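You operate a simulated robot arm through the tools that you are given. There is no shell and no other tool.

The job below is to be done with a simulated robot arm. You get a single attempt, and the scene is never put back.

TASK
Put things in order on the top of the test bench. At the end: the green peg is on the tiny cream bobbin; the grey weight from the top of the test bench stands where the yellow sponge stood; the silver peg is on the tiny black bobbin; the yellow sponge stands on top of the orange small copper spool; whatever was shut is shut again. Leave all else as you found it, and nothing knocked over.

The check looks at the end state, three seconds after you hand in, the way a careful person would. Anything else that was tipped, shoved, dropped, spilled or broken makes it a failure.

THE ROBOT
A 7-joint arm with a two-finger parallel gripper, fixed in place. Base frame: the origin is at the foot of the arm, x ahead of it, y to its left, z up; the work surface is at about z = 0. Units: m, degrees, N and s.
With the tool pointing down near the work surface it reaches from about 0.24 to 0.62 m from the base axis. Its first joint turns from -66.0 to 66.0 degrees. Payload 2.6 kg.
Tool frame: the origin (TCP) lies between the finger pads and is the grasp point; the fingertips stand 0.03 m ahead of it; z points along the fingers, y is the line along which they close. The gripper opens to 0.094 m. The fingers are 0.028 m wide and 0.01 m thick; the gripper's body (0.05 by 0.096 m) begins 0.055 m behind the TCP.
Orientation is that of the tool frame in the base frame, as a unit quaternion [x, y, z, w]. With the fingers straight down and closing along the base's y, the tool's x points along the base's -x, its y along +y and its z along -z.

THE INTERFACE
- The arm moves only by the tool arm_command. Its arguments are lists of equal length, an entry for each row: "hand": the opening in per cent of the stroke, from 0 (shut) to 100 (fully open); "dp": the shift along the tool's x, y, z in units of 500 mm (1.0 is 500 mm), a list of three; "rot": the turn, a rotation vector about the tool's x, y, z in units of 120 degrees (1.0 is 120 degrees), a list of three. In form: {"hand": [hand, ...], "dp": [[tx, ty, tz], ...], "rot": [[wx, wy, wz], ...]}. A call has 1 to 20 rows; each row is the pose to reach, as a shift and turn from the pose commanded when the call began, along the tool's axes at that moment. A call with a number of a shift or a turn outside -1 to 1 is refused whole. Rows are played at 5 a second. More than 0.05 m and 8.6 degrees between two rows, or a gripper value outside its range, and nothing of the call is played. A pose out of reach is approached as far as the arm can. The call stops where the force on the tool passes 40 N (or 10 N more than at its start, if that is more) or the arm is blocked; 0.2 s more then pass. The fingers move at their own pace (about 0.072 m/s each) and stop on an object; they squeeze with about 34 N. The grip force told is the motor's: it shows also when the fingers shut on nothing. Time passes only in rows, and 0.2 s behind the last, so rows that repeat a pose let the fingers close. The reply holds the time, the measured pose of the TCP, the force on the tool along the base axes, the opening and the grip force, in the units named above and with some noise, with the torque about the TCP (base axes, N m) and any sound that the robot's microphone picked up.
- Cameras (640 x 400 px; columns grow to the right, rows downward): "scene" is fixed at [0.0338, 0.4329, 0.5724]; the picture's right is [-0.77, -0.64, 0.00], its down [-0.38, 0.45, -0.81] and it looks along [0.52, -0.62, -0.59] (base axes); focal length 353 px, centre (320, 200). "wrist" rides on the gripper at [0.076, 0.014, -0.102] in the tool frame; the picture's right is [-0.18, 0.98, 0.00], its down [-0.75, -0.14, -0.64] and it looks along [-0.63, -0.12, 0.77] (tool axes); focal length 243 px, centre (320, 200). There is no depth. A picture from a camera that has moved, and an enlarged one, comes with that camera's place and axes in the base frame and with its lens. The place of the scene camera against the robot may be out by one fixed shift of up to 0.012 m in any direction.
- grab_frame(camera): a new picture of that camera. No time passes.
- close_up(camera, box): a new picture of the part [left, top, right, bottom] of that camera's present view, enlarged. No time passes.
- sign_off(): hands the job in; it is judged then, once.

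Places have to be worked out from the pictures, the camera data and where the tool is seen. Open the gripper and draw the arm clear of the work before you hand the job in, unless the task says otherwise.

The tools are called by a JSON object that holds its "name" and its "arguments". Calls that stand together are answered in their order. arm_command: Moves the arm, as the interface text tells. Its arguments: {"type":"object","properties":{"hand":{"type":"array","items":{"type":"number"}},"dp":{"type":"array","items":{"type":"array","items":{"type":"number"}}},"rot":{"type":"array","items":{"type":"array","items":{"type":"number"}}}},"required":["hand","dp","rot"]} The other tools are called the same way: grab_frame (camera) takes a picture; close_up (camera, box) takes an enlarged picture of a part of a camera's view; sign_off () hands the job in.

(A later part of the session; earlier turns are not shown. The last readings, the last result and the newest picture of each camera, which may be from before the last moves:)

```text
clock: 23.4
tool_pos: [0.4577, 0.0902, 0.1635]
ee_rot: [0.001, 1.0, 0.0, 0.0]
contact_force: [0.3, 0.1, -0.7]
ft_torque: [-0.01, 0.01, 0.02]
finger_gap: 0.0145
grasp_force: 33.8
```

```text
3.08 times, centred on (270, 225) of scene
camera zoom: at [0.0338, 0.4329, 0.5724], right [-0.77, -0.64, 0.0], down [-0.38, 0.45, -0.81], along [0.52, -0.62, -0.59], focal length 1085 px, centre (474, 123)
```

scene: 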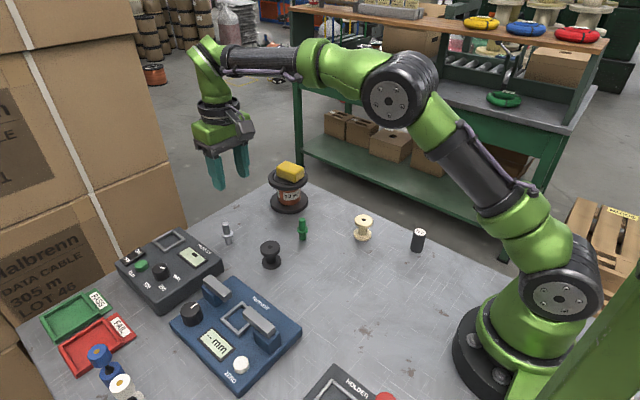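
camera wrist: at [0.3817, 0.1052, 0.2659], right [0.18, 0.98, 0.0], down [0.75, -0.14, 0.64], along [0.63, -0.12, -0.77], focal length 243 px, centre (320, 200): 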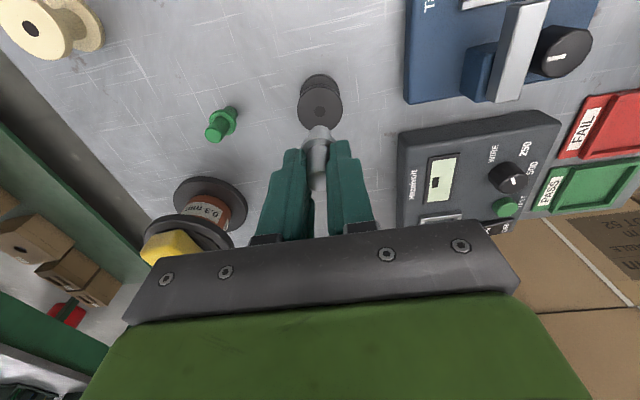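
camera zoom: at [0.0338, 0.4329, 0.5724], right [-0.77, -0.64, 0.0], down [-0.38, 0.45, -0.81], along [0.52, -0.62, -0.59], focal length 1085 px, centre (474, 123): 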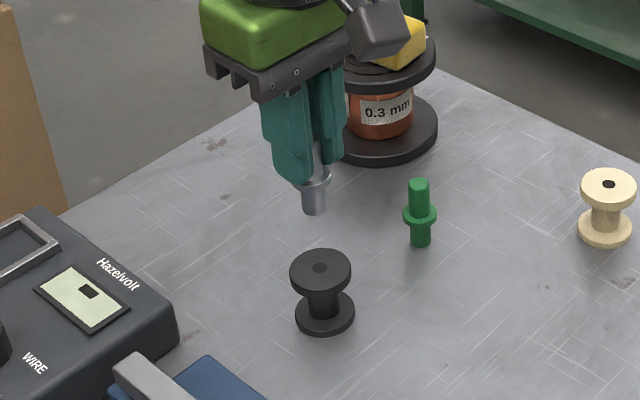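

The bobbin top centre comes out at (0.461,0.090); I shift 3 mm in x and lower until the peg foot is just above the bobbin.

{"name": "arm_command", "arguments": {"hand": [0, 0, 0, 0, 0], "dp": [[-0.006, 0, 0.03], [-0.006, 0, 0.06], [-0.006, 0, 0.085], [-0.006, 0, 0.099], [-0.006, 0, 0.099]], "rot": [[0, 0, 0], [0, 0, 0], [0, 0, 0], [0, 0, 0], [0, 0, 0]]}}

{"name": "close_up", "arguments": {"camera": "wrist", "box": [240, 60, 400, 180]}}

{"name": "close_up", "arguments": {"camera": "scene", "box": [230, 200, 310, 280]}}

```text
clock: 24.6
tool_pos: [0.4613, 0.0913, 0.1143]
ee_rot: [0.001, 1.0, 0.001, 0.0]
contact_force: [0.5, 0.9, -0.7]
ft_torque: [-0.02, -0.01, -0.03]
finger_gap: 0.0146
grasp_force: 34.1
```

```text
3.33 times, centred on (320, 120) of wrist
camera zoom: at [0.3859, 0.1061, 0.2157], right [0.18, 0.98, 0.0], down [0.75, -0.14, 0.64], along [0.63, -0.12, -0.77], focal length 809 px, centre (320, 467)
```

zoom: 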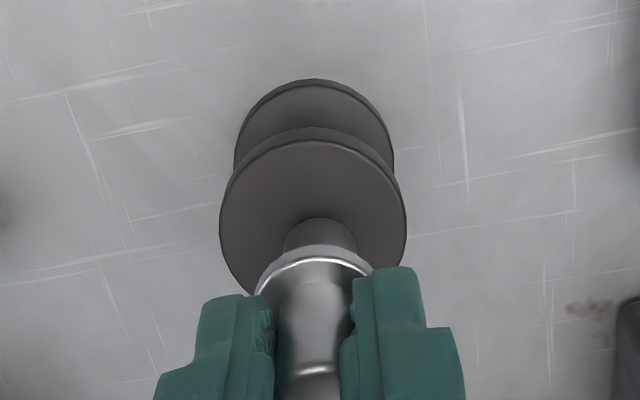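

```text
5.00 times, centred on (270, 240) of scene
camera zoom: at [0.0338, 0.4329, 0.5724], right [-0.77, -0.64, 0.0], down [-0.38, 0.45, -0.81], along [0.52, -0.62, -0.59], focal length 1763 px, centre (570, 0)
```

zoom: 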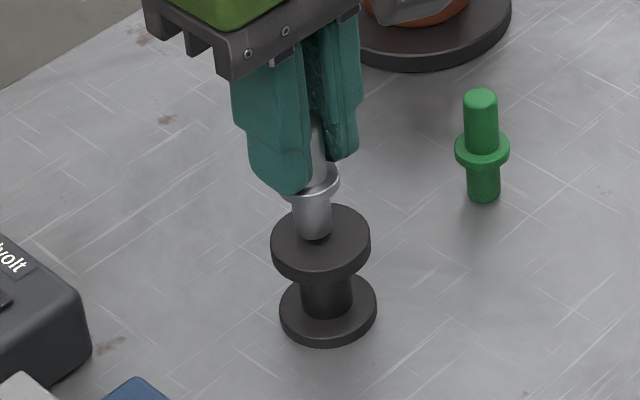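

The peg foot is about 1.5 mm off in y over the bobbin; I correct that and inch down while watching force.

{"name": "arm_command", "arguments": {"hand": [0, 0, 0, 0], "dp": [[0, -0.003, 0], [0, -0.003, 0.004], [0, -0.003, 0.008], [0, -0.003, 0.008]], "rot": [[0, 0, 0], [0, 0, 0], [0, 0, 0], [0, 0, 0]]}}

{"name": "close_up", "arguments": {"camera": "wrist", "box": [240, 60, 400, 180]}}

{"name": "close_up", "arguments": {"camera": "scene", "box": [245, 220, 295, 275]}}

```text
clock: 25.6
tool_pos: [0.462, 0.091, 0.1101]
ee_rot: [0.0, 1.0, 0.0, -0.001]
contact_force: [-0.3, 0.0, -1.0]
ft_torque: [0.02, -0.01, 0.0]
finger_gap: 0.0144
grasp_force: 33.9
```

```text
3.33 times, centred on (320, 120) of wrist
camera zoom: at [0.3861, 0.1045, 0.2117], right [0.18, 0.98, 0.0], down [0.75, -0.14, 0.64], along [0.63, -0.12, -0.77], focal length 809 px, centre (320, 467)
```

zoom: 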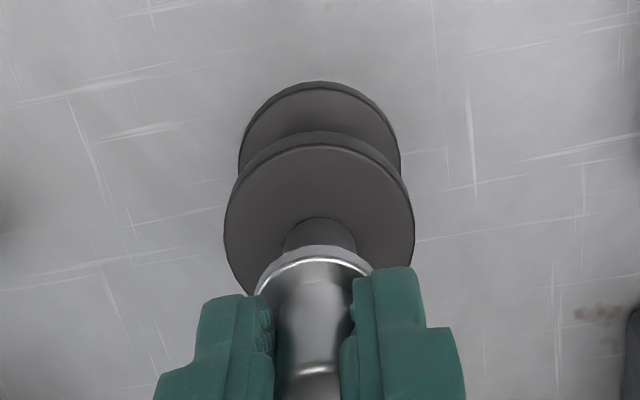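

```text
7.27 times, centred on (270, 248) of scene
camera zoom: at [0.0338, 0.4329, 0.5724], right [-0.77, -0.64, 0.0], down [-0.38, 0.45, -0.81], along [0.52, -0.62, -0.59], focal length 2564 px, centre (684, -146)
```

zoom: 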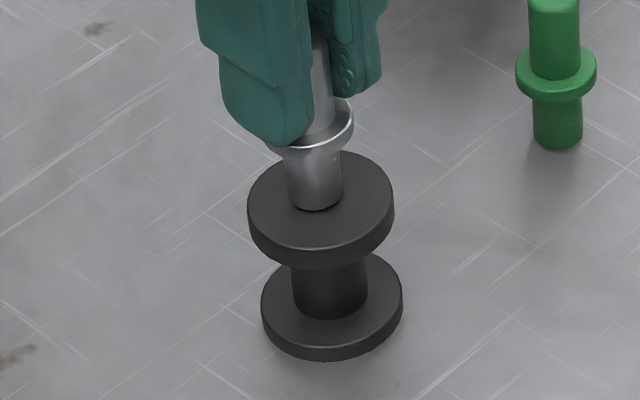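

The peg is centred over the bobbin in both views; I continue down in 1–2 mm steps.

{"name": "arm_command", "arguments": {"hand": [0, 0, 0], "dp": [[0, 0, 0.003], [0, 0, 0.006], [0, 0, 0.006]], "rot": [[0, 0, 0], [0, 0, 0], [0, 0, 0]]}}

{"name": "close_up", "arguments": {"camera": "scene", "box": [245, 220, 295, 275]}}

```text
clock: 26.4
tool_pos: [0.4637, 0.0908, 0.1092]
ee_rot: [0.0, 1.0, -0.001, 0.002]
contact_force: [-5.5, -3.5, 26.7]
ft_torque: [-0.19, 0.35, -0.02]
finger_gap: 0.0145
grasp_force: 33.9
```

```text
7.27 times, centred on (270, 248) of scene
camera zoom: at [0.0336, 0.4328, 0.5725], right [-0.77, -0.64, 0.0], down [-0.38, 0.45, -0.81], along [0.52, -0.62, -0.59], focal length 2564 px, centre (684, -146)
```

zoom: 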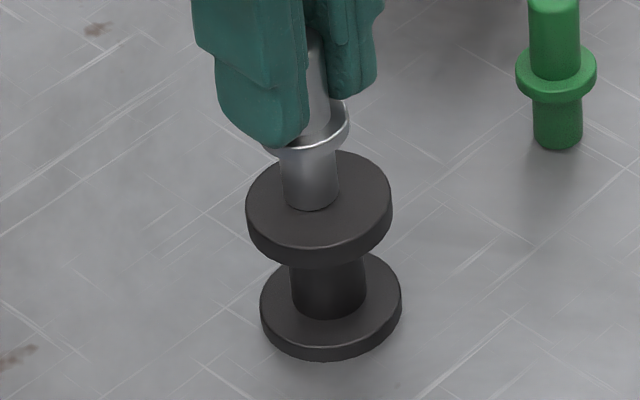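

Firm contact (27 N) at z≈0.109: the foot is on the bobbin top. I back off to relieve the load before releasing.

{"name": "arm_command", "arguments": {"hand": [0, 0], "dp": [[0, 0, -0.0026], [0, 0, -0.0026]], "rot": [[0, 0, 0], [0, 0, 0]]}}

{"name": "close_up", "arguments": {"camera": "scene", "box": [245, 220, 295, 275]}}

{"name": "close_up", "arguments": {"camera": "wrist", "box": [240, 60, 400, 180]}}

```text
clock: 27.0
tool_pos: [0.4629, 0.0906, 0.1094]
ee_rot: [-0.001, 1.0, -0.001, 0.002]
contact_force: [2.3, 0.1, 20.1]
ft_torque: [-0.05, -0.17, -0.04]
finger_gap: 0.0145
grasp_force: 33.9
```

```text
7.27 times, centred on (270, 248) of scene
camera zoom: at [0.0337, 0.4329, 0.5725], right [-0.77, -0.64, 0.0], down [-0.38, 0.45, -0.81], along [0.52, -0.62, -0.59], focal length 2564 px, centre (684, -146)
```

zoom: 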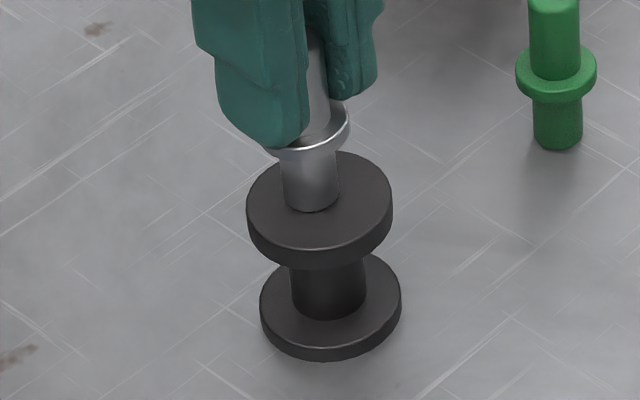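

```text
3.33 times, centred on (320, 120) of wrist
camera zoom: at [0.3868, 0.105, 0.2104], right [0.18, 0.98, 0.0], down [0.75, -0.14, 0.64], along [0.63, -0.12, -0.76], focal length 809 px, centre (320, 467)
```

zoom: 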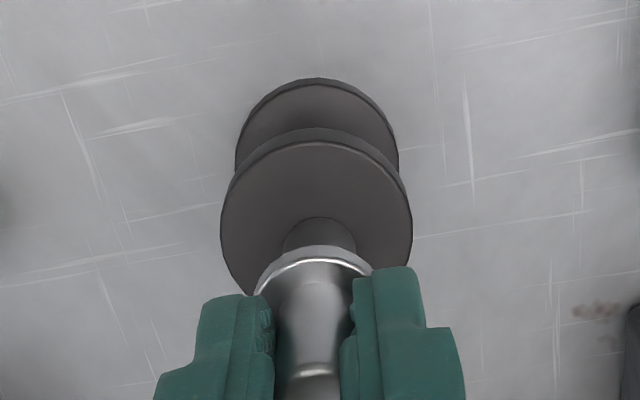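

The load is 20 N still; I back off further.

{"name": "arm_command", "arguments": {"hand": [0, 0], "dp": [[0, 0, -0.003], [0, 0, -0.003]], "rot": [[0, 0, 0], [0, 0, 0]]}}

```text
clock: 27.6
tool_pos: [0.4622, 0.0898, 0.1093]
ee_rot: [0.001, 1.0, 0.0, -0.001]
contact_force: [3.5, 0.0, 9.8]
ft_torque: [0.02, -0.28, 0.0]
finger_gap: 0.0148
grasp_force: 34.0
```

Now about 10 N; one more small step up.

{"name": "arm_command", "arguments": {"hand": [0, 0], "dp": [[0, 0, -0.0022], [0, 0, -0.0022]], "rot": [[0, 0, 0], [0, 0, 0]]}}

{"name": "close_up", "arguments": {"camera": "scene", "box": [245, 220, 295, 275]}}

{"name": "close_up", "arguments": {"camera": "wrist", "box": [240, 60, 400, 180]}}

```text
clock: 28.2
tool_pos: [0.4618, 0.0896, 0.1081]
ee_rot: [0.001, 1.0, 0.0, -0.001]
contact_force: [-0.4, -0.2, 0.8]
ft_torque: [-0.02, 0.03, -0.01]
finger_gap: 0.0145
grasp_force: 33.7
```

```text
7.27 times, centred on (270, 248) of scene
camera zoom: at [0.0338, 0.4329, 0.5724], right [-0.77, -0.64, 0.0], down [-0.38, 0.45, -0.81], along [0.52, -0.62, -0.59], focal length 2564 px, centre (684, -146)
```

zoom: 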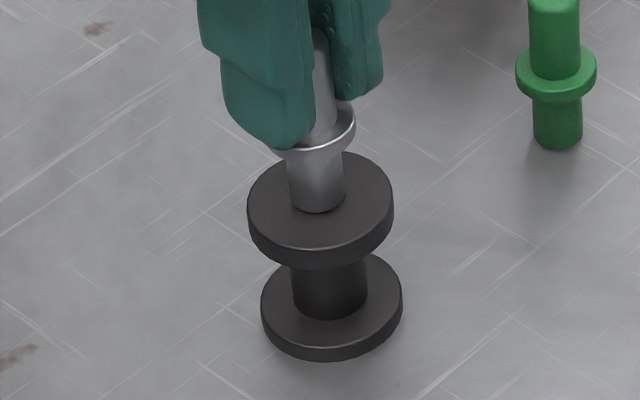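

```text
3.33 times, centred on (320, 120) of wrist
camera zoom: at [0.3858, 0.1047, 0.2114], right [0.18, 0.98, 0.0], down [0.76, -0.14, 0.64], along [0.63, -0.12, -0.77], focal length 809 px, centre (320, 467)
```

zoom: 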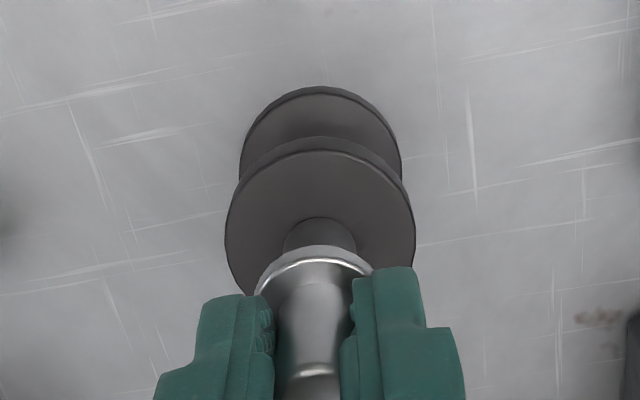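

The load is now nearly zero with the peg standing on the bobbin. I open gently, pause, and rise straight up.

{"name": "arm_command", "arguments": {"hand": [20, 26, 34, 44, 48, 48, 48, 48, 48, 48], "dp": [[0, 0, 0], [0, 0, 0], [0, 0, 0], [0, 0, 0], [0, 0, 0], [0, 0, -0.02], [0, 0, -0.06], [0, 0, -0.11], [0, 0, -0.17], [0, 0, -0.17]], "rot": [[0, 0, 0], [0, 0, 0], [0, 0, 0], [0, 0, 0], [0, 0, 0], [0, 0, 0], [0, 0, 0], [0, 0, 0], [0, 0, 0], [0, 0, 0]]}}

{"name": "close_up", "arguments": {"camera": "scene", "box": [230, 190, 310, 280]}}

{"name": "grab_frame", "arguments": {"camera": "wrist"}}

```text
clock: 30.4
tool_pos: [0.4628, 0.089, 0.1954]
ee_rot: [0.001, 1.0, 0.0, 0.0]
contact_force: [0.1, 0.0, -0.3]
ft_torque: [-0.01, -0.02, 0.0]
finger_gap: 0.0451
grasp_force: 0.0
```

```text
4.44 times, centred on (270, 235) of scene
camera zoom: at [0.0338, 0.4329, 0.5724], right [-0.77, -0.64, 0.0], down [-0.38, 0.45, -0.81], along [0.52, -0.62, -0.59], focal length 1567 px, centre (542, 44)
```

zoom: 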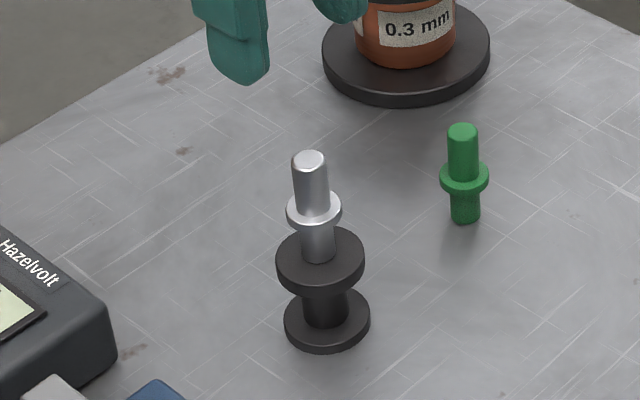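

```text
taken
camera wrist: at [0.3872, 0.1041, 0.2978], right [0.18, 0.98, 0.0], down [0.75, -0.14, 0.64], along [0.63, -0.12, -0.77], focal length 243 px, centre (320, 200)
```

wrist: 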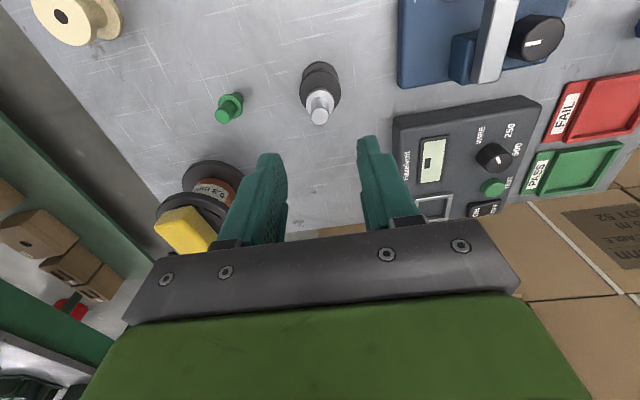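

The silver peg stands upright and centred on the black bobbin. Next I move above the green peg, estimated at (0.459,-0.010).

{"name": "arm_command", "arguments": {"hand": [48, 48, 48, 48, 48, 48, 48], "dp": [[0.002, -0.05, 0], [0.004, -0.1, 0], [0.008, -0.15, 0], [0.008, -0.198, 0.02], [0.008, -0.198, 0.07], [0.008, -0.198, 0.13], [0.008, -0.198, 0.13]], "rot": [[0, 0, 0], [0, 0, 0], [0, 0, 0], [0, 0, 0], [0, 0, 0], [0, 0, 0], [0, 0, 0]]}}

{"name": "grab_frame", "arguments": {"camera": "wrist"}}

{"name": "close_up", "arguments": {"camera": "wrist", "box": [250, 70, 390, 190]}}

{"name": "close_up", "arguments": {"camera": "wrist", "box": [60, 0, 260, 140]}}

```text
clock: 32.0
tool_pos: [0.4583, -0.0087, 0.1316]
ee_rot: [0.0, 1.0, 0.0, 0.0]
contact_force: [-0.5, -0.2, 0.2]
ft_torque: [-0.01, -0.04, 0.0]
finger_gap: 0.045
grasp_force: 0.1
```

```text
taken
camera wrist: at [0.3824, 0.0058, 0.2327], right [0.18, 0.98, 0.0], down [0.75, -0.14, 0.64], along [0.63, -0.12, -0.77], focal length 243 px, centre (320, 200)
```

wrist: 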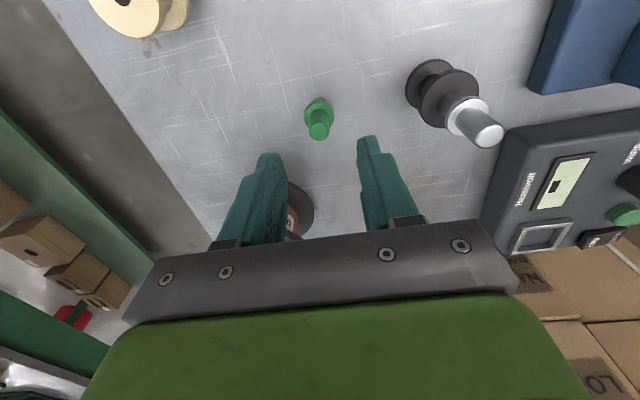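

```text
3.33 times, centred on (320, 130) of wrist
camera zoom: at [0.3824, 0.0058, 0.2327], right [0.18, 0.98, 0.0], down [0.75, -0.14, 0.64], along [0.63, -0.12, -0.77], focal length 809 px, centre (320, 433)
```

zoom: 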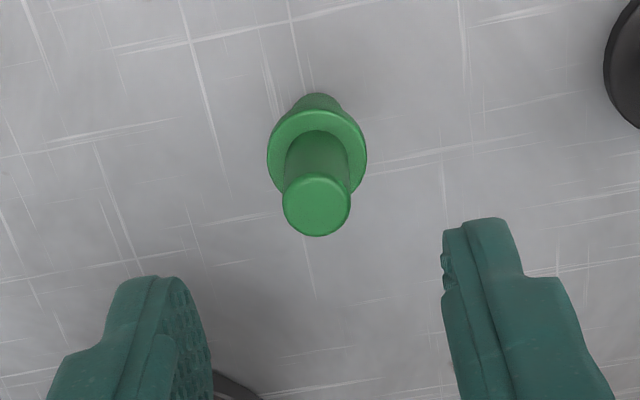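

```text
2.86 times, centred on (160, 70) of wrist
camera zoom: at [0.3824, 0.0058, 0.2327], right [0.18, 0.98, 0.0], down [0.75, -0.14, 0.64], along [0.63, -0.12, -0.77], focal length 693 px, centre (777, 571)
```

zoom: 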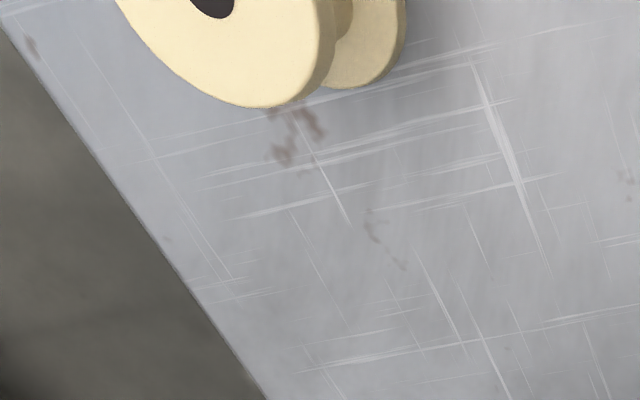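

The green peg is at (0.4605,-0.010), same size as the silver one. I descend to TCP z≈0.064 and close on its stem.

{"name": "arm_command", "arguments": {"hand": [48, 48, 48, 48, 48, 30, 15, 0, 0, 0], "dp": [[-0.0044, -0.0024, 0.04], [-0.0044, -0.0024, 0.08], [-0.0044, -0.0024, 0.11], [-0.0044, -0.0024, 0.1352], [-0.0044, -0.0024, 0.1352], [-0.0044, -0.0024, 0.1352], [-0.0044, -0.0024, 0.1352], [-0.0044, -0.0024, 0.1352], [-0.0044, -0.0024, 0.1352], [-0.0044, -0.0024, 0.1352]], "rot": [[0, 0, 0], [0, 0, 0], [0, 0, 0], [0, 0, 0], [0, 0, 0], [0, 0, 0], [0, 0, 0], [0, 0, 0], [0, 0, 0], [0, 0, 0]]}}

{"name": "close_up", "arguments": {"camera": "wrist", "box": [250, 80, 390, 200]}}

{"name": "close_up", "arguments": {"camera": "scene", "box": [250, 190, 370, 270]}}

```text
clock: 34.2
tool_pos: [0.462, -0.0094, 0.0625]
ee_rot: [0.0, 1.0, -0.001, 0.001]
contact_force: [-0.1, 0.9, 2.7]
ft_torque: [0.08, -0.03, -0.02]
finger_gap: 0.0138
grasp_force: 33.5
```

```text
3.33 times, centred on (320, 140) of wrist
camera zoom: at [0.3854, 0.0045, 0.1649], right [0.18, 0.98, 0.0], down [0.75, -0.14, 0.64], along [0.63, -0.12, -0.77], focal length 809 px, centre (320, 400)
```

zoom: 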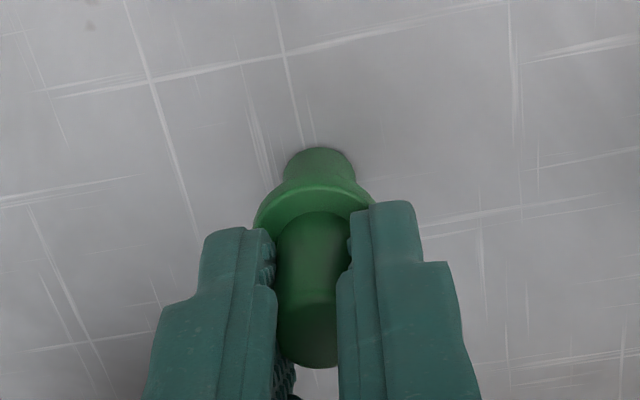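

```text
5.00 times, centred on (310, 230) of scene
camera zoom: at [0.0338, 0.4329, 0.5724], right [-0.77, -0.64, 0.0], down [-0.38, 0.45, -0.81], along [0.52, -0.62, -0.59], focal length 1763 px, centre (370, 50)
```

zoom: 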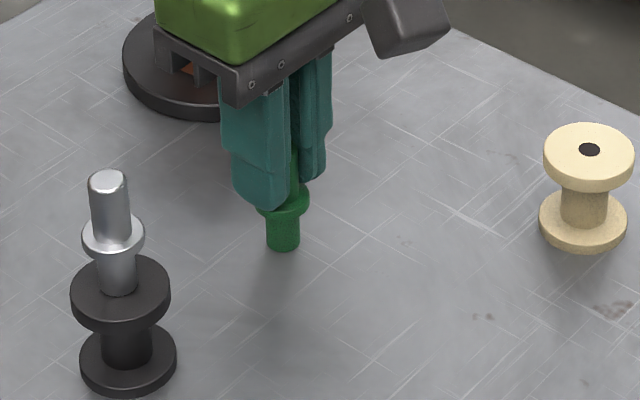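

The green peg is held (gap 13.8 mm). I lift it and carry it above the cream bobbin, estimated at (0.360,-0.109).

{"name": "arm_command", "arguments": {"hand": [0, 0, 0, 0, 0, 0, 0, 0, 0, 0], "dp": [[0, 0, -0.03], [0, 0, -0.08], [0, 0, -0.14], [0, 0, -0.2], [0.04, -0.04, -0.2], [0.09, -0.09, -0.2], [0.14, -0.14, -0.2], [0.18, -0.18, -0.2], [0.204, -0.199, -0.2], [0.204, -0.199, -0.2]], "rot": [[0, 0, 0], [0, 0, 0], [0, 0, 0], [0, 0, 0], [0, 0, 0], [0, 0, 0], [0, 0, 0], [0, 0, 0], [0, 0, 0], [0, 0, 0]]}}

{"name": "grab_frame", "arguments": {"camera": "wrist"}}

{"name": "close_up", "arguments": {"camera": "wrist", "box": [240, 40, 400, 180]}}

{"name": "close_up", "arguments": {"camera": "scene", "box": [290, 150, 430, 260]}}

```text
clock: 36.4
tool_pos: [0.3606, -0.1075, 0.1629]
ee_rot: [0.0, 1.0, 0.001, 0.0]
contact_force: [0.0, -0.7, 0.1]
ft_torque: [-0.01, 0.0, -0.04]
finger_gap: 0.0136
grasp_force: 34.2
```

```text
taken
camera wrist: at [0.2838, -0.0942, 0.2649], right [0.18, 0.98, 0.0], down [0.75, -0.14, 0.64], along [0.63, -0.12, -0.77], focal length 243 px, centre (320, 200)
```

wrist: 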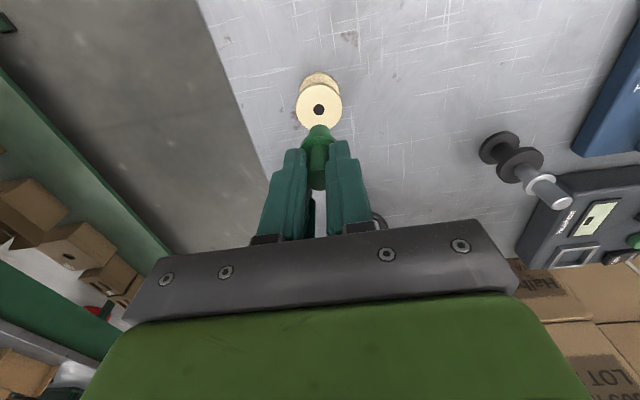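

```text
2.86 times, centred on (320, 110) of wrist
camera zoom: at [0.2838, -0.0942, 0.2649], right [0.18, 0.98, 0.0], down [0.75, -0.14, 0.64], along [0.63, -0.12, -0.77], focal length 693 px, centre (320, 457)
```

zoom: 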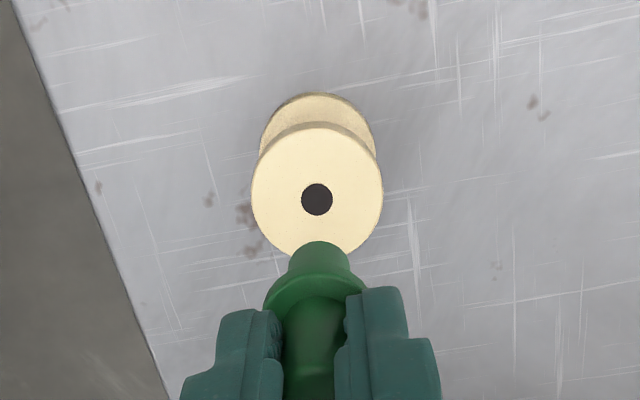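

```text
3.64 times, centred on (360, 205) of scene
camera zoom: at [0.0338, 0.4329, 0.5724], right [-0.77, -0.64, 0.0], down [-0.38, 0.45, -0.81], along [0.52, -0.62, -0.59], focal length 1282 px, centre (174, 182)
```

zoom: 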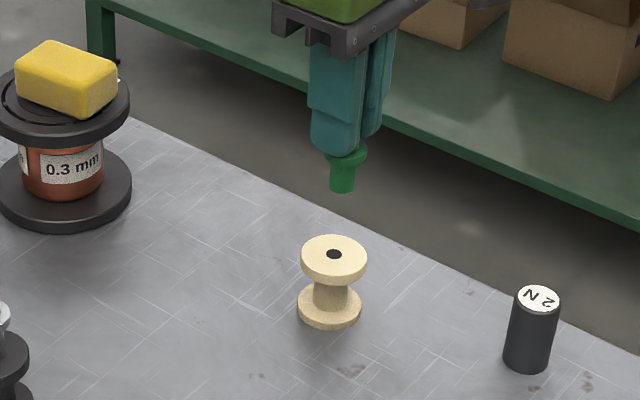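

The cream bobbin centre is at (0.360,-0.110); I correct by 1–2 mm and lower to just above contact (expected at z≈0.108).

{"name": "arm_command", "arguments": {"hand": [0, 0, 0, 0, 0], "dp": [[-0.002, -0.004, 0.03], [-0.002, -0.004, 0.06], [-0.002, -0.004, 0.085], [-0.002, -0.004, 0.0958], [-0.002, -0.004, 0.0958]], "rot": [[0, 0, 0], [0, 0, 0], [0, 0, 0], [0, 0, 0], [0, 0, 0]]}}

{"name": "close_up", "arguments": {"camera": "wrist", "box": [240, 60, 400, 180]}}

{"name": "close_up", "arguments": {"camera": "scene", "box": [335, 190, 395, 250]}}

```text
clock: 37.6
tool_pos: [0.3604, -0.1106, 0.116]
ee_rot: [0.0, 1.0, 0.0, 0.001]
contact_force: [0.2, 0.0, 0.2]
ft_torque: [-0.02, -0.01, -0.03]
finger_gap: 0.0138
grasp_force: 34.1
```

```text
3.33 times, centred on (320, 120) of wrist
camera zoom: at [0.2839, -0.0968, 0.2178], right [0.18, 0.98, 0.0], down [0.75, -0.14, 0.64], along [0.63, -0.12, -0.77], focal length 809 px, centre (320, 467)
```

zoom: 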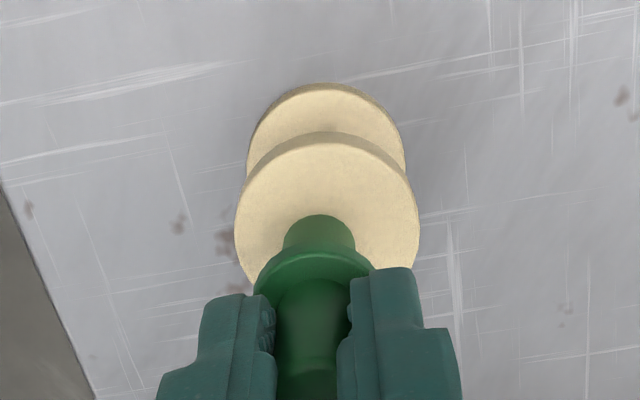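

```text
6.67 times, centred on (365, 220) of scene
camera zoom: at [0.0338, 0.4329, 0.5724], right [-0.77, -0.64, 0.0], down [-0.38, 0.45, -0.81], along [0.52, -0.62, -0.59], focal length 2351 px, centre (20, 67)
```

zoom: 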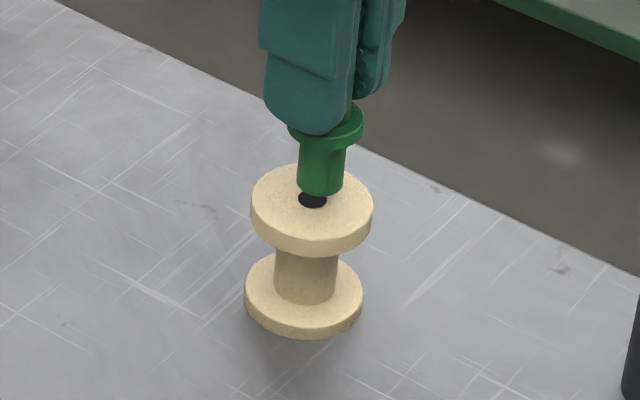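

The foot needs about +1.5 mm in y and 1 mm in x; I correct and inch down.

{"name": "arm_command", "arguments": {"hand": [0, 0, 0, 0, 0], "dp": [[-0.002, 0.0034, 0], [-0.002, 0.0034, 0.004], [-0.002, 0.0034, 0.008], [-0.002, 0.0034, 0.01], [-0.002, 0.0034, 0.01]], "rot": [[0, 0, 0], [0, 0, 0], [0, 0, 0], [0, 0, 0], [0, 0, 0]]}}

{"name": "close_up", "arguments": {"camera": "wrist", "box": [240, 60, 400, 180]}}

{"name": "close_up", "arguments": {"camera": "scene", "box": [335, 190, 395, 250]}}

```text
clock: 38.8
tool_pos: [0.3598, -0.1114, 0.1109]
ee_rot: [0.0, 1.0, 0.0, 0.0]
contact_force: [-0.3, 0.0, -0.8]
ft_torque: [0.03, -0.02, -0.01]
finger_gap: 0.0137
grasp_force: 34.3
```

```text
3.33 times, centred on (320, 120) of wrist
camera zoom: at [0.2848, -0.0956, 0.212], right [0.18, 0.98, 0.0], down [0.75, -0.14, 0.64], along [0.63, -0.12, -0.77], focal length 809 px, centre (320, 467)
```

zoom: 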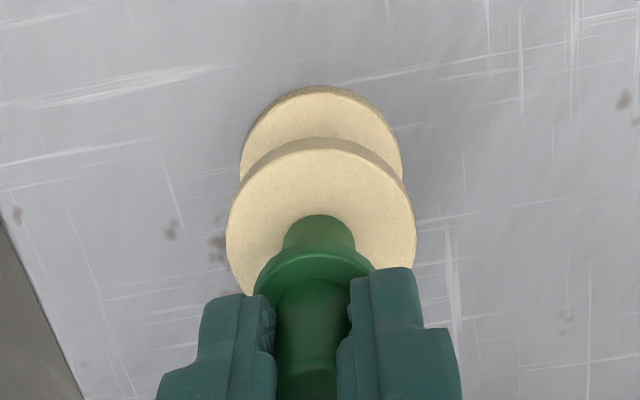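

```text
6.67 times, centred on (365, 220) of scene
camera zoom: at [0.0338, 0.4329, 0.5724], right [-0.77, -0.64, 0.0], down [-0.38, 0.45, -0.81], along [0.52, -0.62, -0.59], focal length 2351 px, centre (20, 67)
```

zoom: 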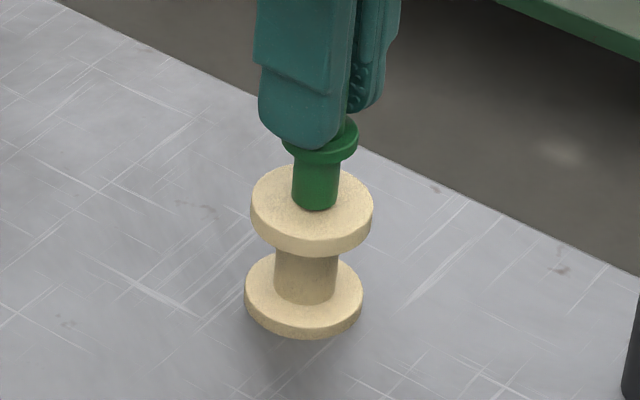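

Alignment is good, with a gap of roughly 2 mm; I go down 1 mm at a time.

{"name": "arm_command", "arguments": {"hand": [0, 0], "dp": [[0, 0, 0.002], [0, 0, 0.002]], "rot": [[0, 0, 0], [0, 0, 0]]}}

```text
clock: 39.4
tool_pos: [0.3623, -0.11, 0.1096]
ee_rot: [0.0, 1.0, 0.0, 0.001]
contact_force: [0.1, -0.1, 0.5]
ft_torque: [0.01, -0.02, 0.0]
finger_gap: 0.0138
grasp_force: 34.3
```

No contact yet; another millimetre.

{"name": "arm_command", "arguments": {"hand": [0, 0], "dp": [[0, 0, 0.002], [0, 0, 0.002]], "rot": [[0, 0, 0], [0, 0, 0]]}}

```text
clock: 40.0
tool_pos: [0.3608, -0.1111, 0.1078]
ee_rot: [-0.001, 1.0, 0.0, 0.001]
contact_force: [-0.9, 1.4, 9.7]
ft_torque: [0.02, 0.09, 0.03]
finger_gap: 0.0137
grasp_force: 33.6
```

Contact at 9.7 N; I relieve about 0.8 mm and check.

{"name": "arm_command", "arguments": {"hand": [0, 0], "dp": [[0, 0, -0.0016], [0, 0, -0.0016]], "rot": [[0, 0, 0], [0, 0, 0]]}}

{"name": "close_up", "arguments": {"camera": "scene", "box": [335, 190, 395, 250]}}

```text
clock: 40.6
tool_pos: [0.3599, -0.1102, 0.1082]
ee_rot: [0.0, 1.0, 0.0, -0.001]
contact_force: [1.9, -0.8, 5.1]
ft_torque: [-0.06, -0.11, 0.01]
finger_gap: 0.0137
grasp_force: 34.1
```

```text
6.67 times, centred on (365, 220) of scene
camera zoom: at [0.0338, 0.4329, 0.5724], right [-0.77, -0.64, 0.0], down [-0.38, 0.45, -0.81], along [0.52, -0.62, -0.59], focal length 2351 px, centre (20, 67)
```

zoom: 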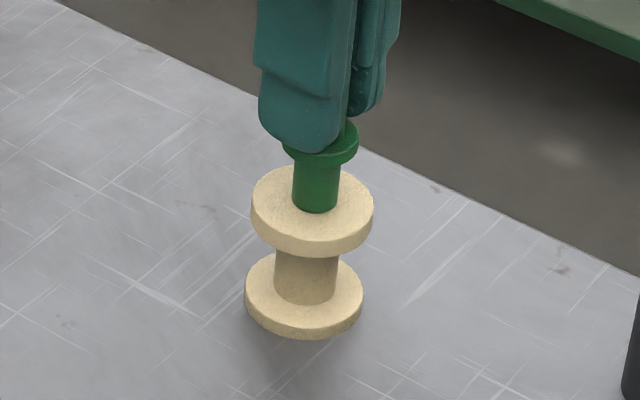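

The load is about 5 N with the foot centred on the bobbin. I relieve another half millimetre, open gently, and rise.

{"name": "arm_command", "arguments": {"hand": [0, 20, 26, 34, 44, 48, 48, 48, 48, 48, 48], "dp": [[0, 0, -0.001], [0, 0, -0.001], [0, 0, -0.001], [0, 0, -0.001], [0, 0, -0.001], [0, 0, -0.001], [0, 0, -0.02], [0, 0, -0.06], [0, 0, -0.11], [0, 0, -0.17], [0, 0, -0.17]], "rot": [[0, 0, 0], [0, 0, 0], [0, 0, 0], [0, 0, 0], [0, 0, 0], [0, 0, 0], [0, 0, 0], [0, 0, 0], [0, 0, 0], [0, 0, 0], [0, 0, 0]]}}

{"name": "close_up", "arguments": {"camera": "scene", "box": [230, 150, 450, 290]}}

{"name": "grab_frame", "arguments": {"camera": "wrist"}}

```text
clock: 43.0
tool_pos: [0.3612, -0.1102, 0.1928]
ee_rot: [0.001, 1.0, 0.0, 0.0]
contact_force: [0.6, -0.3, 0.0]
ft_torque: [0.01, 0.0, 0.01]
finger_gap: 0.045
grasp_force: 0.0
```

```text
2.86 times, centred on (340, 220) of scene
camera zoom: at [0.0338, 0.4329, 0.5724], right [-0.77, -0.64, 0.0], down [-0.38, 0.45, -0.81], along [0.52, -0.62, -0.59], focal length 1007 px, centre (263, 143)
```

zoom: 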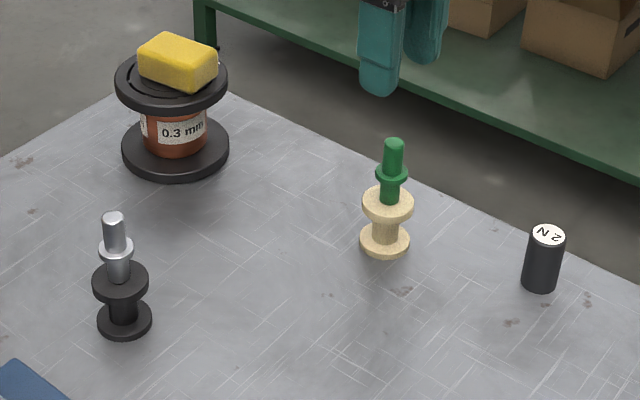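

```text
taken
camera wrist: at [0.2846, -0.0953, 0.2953], right [0.18, 0.98, 0.0], down [0.75, -0.14, 0.64], along [0.63, -0.12, -0.77], focal length 243 px, centre (320, 200)
```

wrist: 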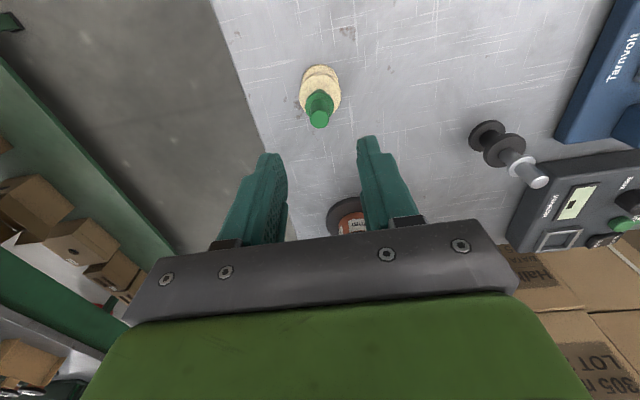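

Both pegs stand properly on their bobbins. Next I move above the 2 N weight, estimated at (0.241,-0.151).

{"name": "arm_command", "arguments": {"hand": [58, 58, 58, 58, 58, 58, 58], "dp": [[0.05, -0.016, 0], [0.1, -0.034, 0], [0.15, -0.052, 0], [0.2, -0.07, 0], [0.2404, -0.0826, 0.02], [0.2404, -0.0826, 0.0856], [0.2404, -0.0826, 0.0856]], "rot": [[0, 0, 0], [0, 0, 0], [0, 0, 0], [0, 0, 0], [0, 0, 0], [0, 0, 0], [0, 0, 0]]}}

{"name": "grab_frame", "arguments": {"camera": "wrist"}}

{"name": "close_up", "arguments": {"camera": "wrist", "box": [250, 50, 390, 170]}}

{"name": "grab_frame", "arguments": {"camera": "scene"}}

```text
clock: 44.6
tool_pos: [0.2392, -0.1507, 0.1501]
ee_rot: [0.0, 1.0, 0.0, -0.001]
contact_force: [-0.4, -0.2, -0.2]
ft_torque: [-0.01, 0.0, 0.0]
finger_gap: 0.0545
grasp_force: 0.0
```

```text
taken
camera wrist: at [0.1631, -0.1361, 0.2522], right [0.18, 0.98, 0.0], down [0.75, -0.14, 0.64], along [0.63, -0.12, -0.77], focal length 243 px, centre (320, 200)
```

wrist: 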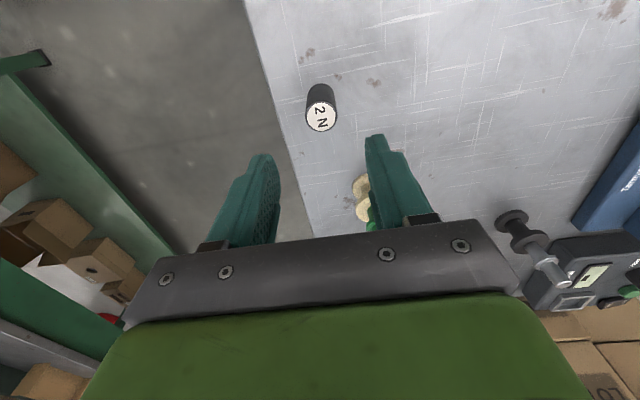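

```text
3.33 times, centred on (320, 110) of wrist
camera zoom: at [0.1631, -0.1361, 0.2522], right [0.18, 0.98, 0.0], down [0.75, -0.14, 0.64], along [0.63, -0.12, -0.77], focal length 809 px, centre (320, 500)
```

zoom: 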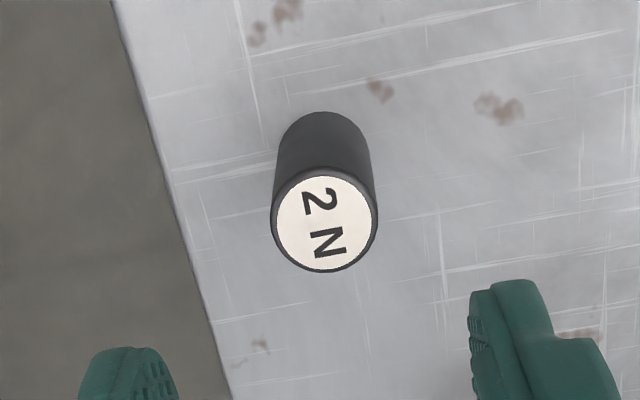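

```text
taken
```

scene: 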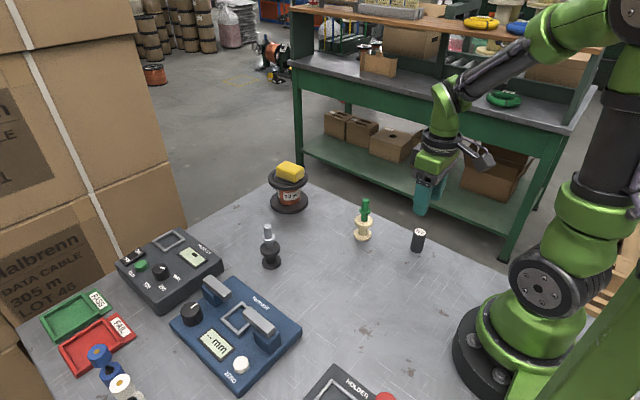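

The weight stands at about (0.2395,-0.150), 27 mm across and ~46 mm tall, right beneath the TCP. I descend with fingertips to ~8 mm above the table and close.

{"name": "arm_command", "arguments": {"hand": [58, 58, 58, 58, 58, 58, 40, 20, 0, 0, 0], "dp": [[-0.001, 0.0018, 0.06], [-0.001, 0.0018, 0.11], [-0.001, 0.0018, 0.16], [-0.001, 0.0018, 0.2], [-0.001, 0.0018, 0.2242], [-0.001, 0.0018, 0.2242], [-0.001, 0.0018, 0.2242], [-0.001, 0.0018, 0.2242], [-0.001, 0.0018, 0.2242], [-0.001, 0.0018, 0.2242], [-0.001, 0.0018, 0.2242]], "rot": [[0, 0, 0], [0, 0, 0], [0, 0, 0], [0, 0, 0], [0, 0, 0], [0, 0, 0], [0, 0, 0], [0, 0, 0], [0, 0, 0], [0, 0, 0], [0, 0, 0]]}}

{"name": "grab_frame", "arguments": {"camera": "wrist"}}

{"name": "close_up", "arguments": {"camera": "scene", "box": [350, 190, 480, 280]}}

```text
clock: 47.0
tool_pos: [0.2414, -0.1518, 0.038]
ee_rot: [0.0, 1.0, 0.0, 0.0]
contact_force: [0.0, 0.0, 0.2]
ft_torque: [-0.03, 0.01, -0.01]
finger_gap: 0.0272
grasp_force: 34.4
```

```text
taken
camera wrist: at [0.1655, -0.1367, 0.1406], right [0.18, 0.98, 0.0], down [0.75, -0.14, 0.64], along [0.63, -0.12, -0.77], focal length 243 px, centre (320, 200)
```

wrist: 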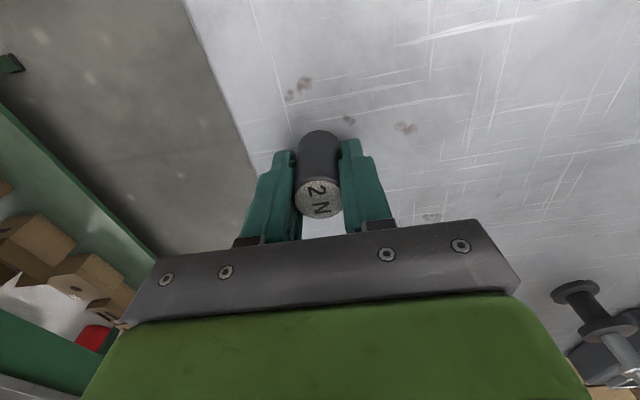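

```text
4.44 times, centred on (415, 235) of scene
camera zoom: at [0.0338, 0.4329, 0.5724], right [-0.77, -0.64, 0.0], down [-0.38, 0.45, -0.81], along [0.52, -0.62, -0.59], focal length 1567 px, centre (-102, 44)
```

zoom: 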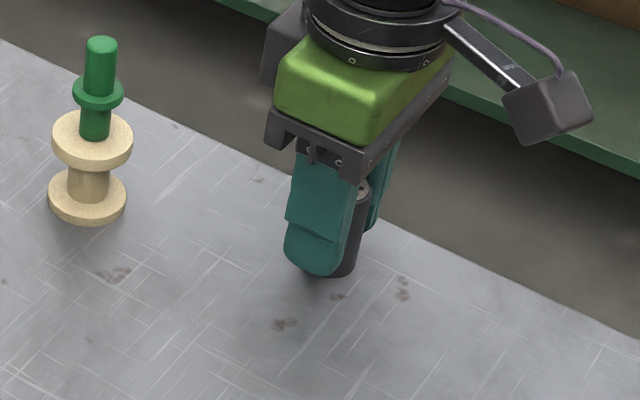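

The weight is gripped (27 mm). I lift it and carry it over to the sponge's old place at (0.320,0.110).

{"name": "arm_command", "arguments": {"hand": [0, 0, 0, 0, 0, 0, 0, 0, 0, 0, 0, 0, 0, 0], "dp": [[0, 0, -0.03], [0, 0, -0.09], [0, 0, -0.16], [0, 0, -0.24], [-0.02, 0.06, -0.24], [-0.04, 0.13, -0.24], [-0.06, 0.2, -0.24], [-0.08, 0.27, -0.24], [-0.1, 0.34, -0.24], [-0.12, 0.41, -0.24], [-0.14, 0.47, -0.24], [-0.158, 0.522, -0.22], [-0.158, 0.522, -0.15], [-0.158, 0.522, -0.15]], "rot": [[0, 0, 0], [0, 0, 0], [0, 0, 0], [0, 0, 0], [0, 0, 0], [0, 0, 0], [0, 0, 0], [0, 0, 0], [0, 0, 0], [0, 0, 0], [0, 0, 0], [0, 0, 0], [0, 0, 0], [0, 0, 0]]}}

{"name": "grab_frame", "arguments": {"camera": "wrist"}}

{"name": "grab_frame", "arguments": {"camera": "scene"}}

```text
clock: 50.0
tool_pos: [0.319, 0.1106, 0.1146]
ee_rot: [-0.001, 1.0, 0.0, 0.0]
contact_force: [0.2, -0.2, -1.9]
ft_torque: [-0.01, 0.01, -0.03]
finger_gap: 0.027
grasp_force: 33.9
```

```text
taken
camera wrist: at [0.2441, 0.1249, 0.2157], right [0.18, 0.98, 0.0], down [0.75, -0.14, 0.64], along [0.63, -0.12, -0.77], focal length 243 px, centre (320, 200)
```

wrist: 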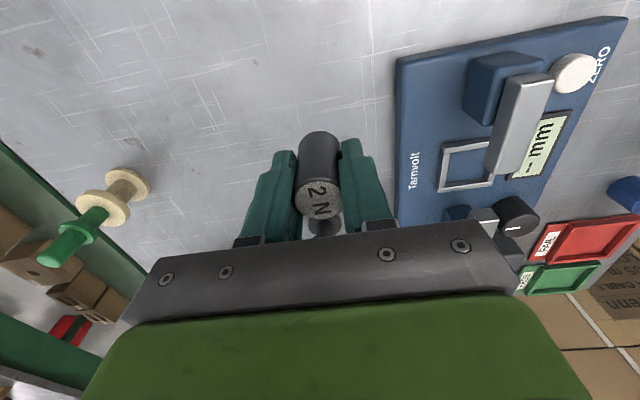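

```text
taken
```

scene: 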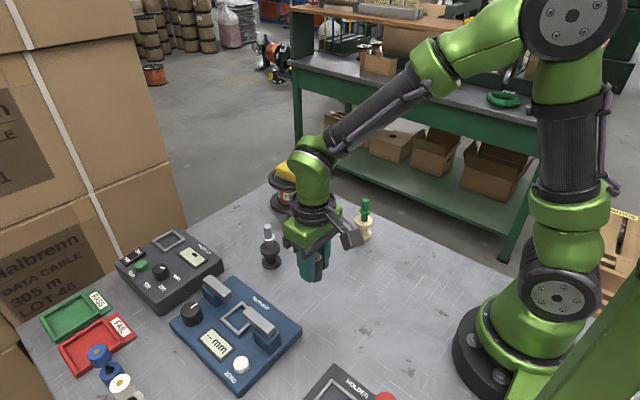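

The weight is over the sponge's old centre. I lower it to about 3–4 mm above the table.

{"name": "arm_command", "arguments": {"hand": [0, 0, 0, 0, 0, 0], "dp": [[-0.002, -0.001, 0.04], [-0.002, -0.001, 0.08], [-0.002, -0.001, 0.12], [-0.002, -0.001, 0.14], [-0.002, -0.001, 0.145], [-0.002, -0.001, 0.145]], "rot": [[0, 0, 0], [0, 0, 0], [0, 0, 0], [0, 0, 0], [0, 0, 0], [0, 0, 0]]}}

{"name": "close_up", "arguments": {"camera": "scene", "box": [250, 220, 390, 330]}}

```text
clock: 51.4
tool_pos: [0.3208, 0.1102, 0.0416]
ee_rot: [0.0, 1.0, 0.0, 0.0]
contact_force: [0.7, -0.2, -2.6]
ft_torque: [-0.01, -0.01, 0.01]
finger_gap: 0.0269
grasp_force: 34.0
```

```text
3.64 times, centred on (320, 275) of scene
camera zoom: at [0.0338, 0.4329, 0.5724], right [-0.77, -0.64, 0.0], down [-0.38, 0.45, -0.81], along [0.52, -0.62, -0.59], focal length 1282 px, centre (320, -73)
```

zoom: 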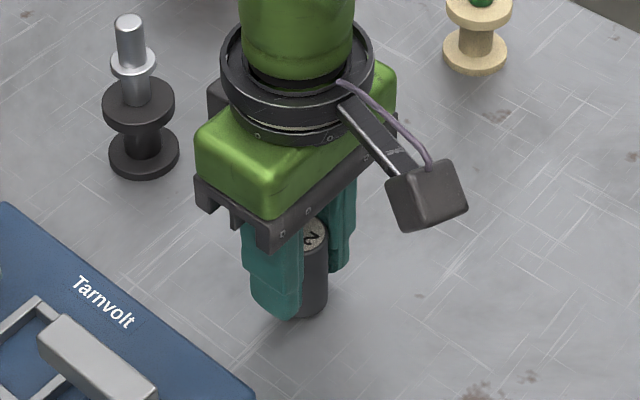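

Force still shows only the 2 N weight hanging; I step down slowly towards z=0.038.

{"name": "arm_command", "arguments": {"hand": [0, 0, 0, 0], "dp": [[0, 0, 0.002], [0, 0, 0.004], [0, 0, 0.006], [0, 0, 0.006]], "rot": [[0, 0, 0], [0, 0, 0], [0, 0, 0], [0, 0, 0]]}}

```text
clock: 52.4
tool_pos: [0.3203, 0.1091, 0.0382]
ee_rot: [0.0, 1.0, -0.001, 0.0]
contact_force: [-0.4, 0.2, -2.2]
ft_torque: [0.02, 0.02, 0.0]
finger_gap: 0.0269
grasp_force: 34.2
```

Not touching yet; one more millimetre.

{"name": "arm_command", "arguments": {"hand": [0, 0], "dp": [[0, 0, 0.002], [0, 0, 0.002]], "rot": [[0, 0, 0], [0, 0, 0]]}}

```text
clock: 53.0
tool_pos: [0.321, 0.1086, 0.0368]
ee_rot: [0.0, 1.0, 0.001, 0.0]
contact_force: [-6.7, -1.2, 19.2]
ft_torque: [-0.02, 0.26, -0.01]
finger_gap: 0.027
grasp_force: 34.0
```

It is on the table with 19 N load; I back off about 1 mm.

{"name": "arm_command", "arguments": {"hand": [0, 0], "dp": [[0, 0, -0.0014], [0, 0, -0.0014]], "rot": [[0, 0, 0], [0, 0, 0]]}}

```text
clock: 53.6
tool_pos: [0.3204, 0.1091, 0.0381]
ee_rot: [0.0, 1.0, 0.0, 0.0]
contact_force: [-5.1, 0.0, 15.0]
ft_torque: [0.02, 0.21, -0.01]
finger_gap: 0.0271
grasp_force: 33.6
```

Still 15 N, so I back off a bit more.

{"name": "arm_command", "arguments": {"hand": [0, 0], "dp": [[0, 0, -0.0024], [0, 0, -0.0024]], "rot": [[0, 0, 0], [0, 0, 0]]}}

```text
clock: 54.2
tool_pos: [0.3202, 0.109, 0.0396]
ee_rot: [0.001, 1.0, 0.0, 0.0]
contact_force: [-0.4, -0.3, -1.5]
ft_torque: [0.01, -0.02, 0.0]
finger_gap: 0.0273
grasp_force: 33.8
```

It now hangs a fraction of a millimetre above the table. I lower 0.5 mm, open gently, and rise straight up.

{"name": "arm_command", "arguments": {"hand": [0, 32, 40, 48, 58, 58, 58, 58, 58, 58, 58], "dp": [[0, 0, 0.001], [0, 0, 0.001], [0, 0, 0.001], [0, 0, 0.001], [0, 0, 0.001], [0, 0, 0.001], [0, 0, -0.03], [0, 0, -0.1], [0, 0, -0.18], [0, 0, -0.26], [0, 0, -0.26]], "rot": [[0, 0, 0], [0, 0, 0], [0, 0, 0], [0, 0, 0], [0, 0, 0], [0, 0, 0], [0, 0, 0], [0, 0, 0], [0, 0, 0], [0, 0, 0], [0, 0, 0]]}}

{"name": "close_up", "arguments": {"camera": "wrist", "box": [250, 50, 390, 170]}}

{"name": "grab_frame", "arguments": {"camera": "scene"}}

```text
clock: 56.6
tool_pos: [0.3199, 0.1104, 0.1726]
ee_rot: [0.0, 1.0, 0.0, 0.0]
contact_force: [0.6, -0.1, 0.2]
ft_torque: [0.0, 0.01, -0.02]
finger_gap: 0.0545
grasp_force: 0.0
```

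```text
3.33 times, centred on (320, 110) of wrist
camera zoom: at [0.2436, 0.1245, 0.2743], right [0.18, 0.98, 0.0], down [0.75, -0.14, 0.64], along [0.63, -0.12, -0.77], focal length 809 px, centre (320, 500)
```

zoom: 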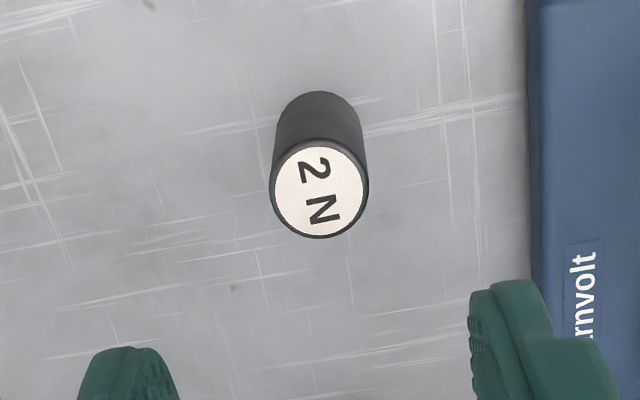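

```text
taken
```

scene: 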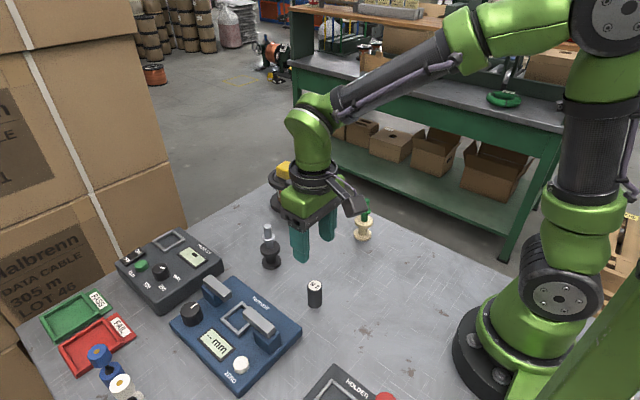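

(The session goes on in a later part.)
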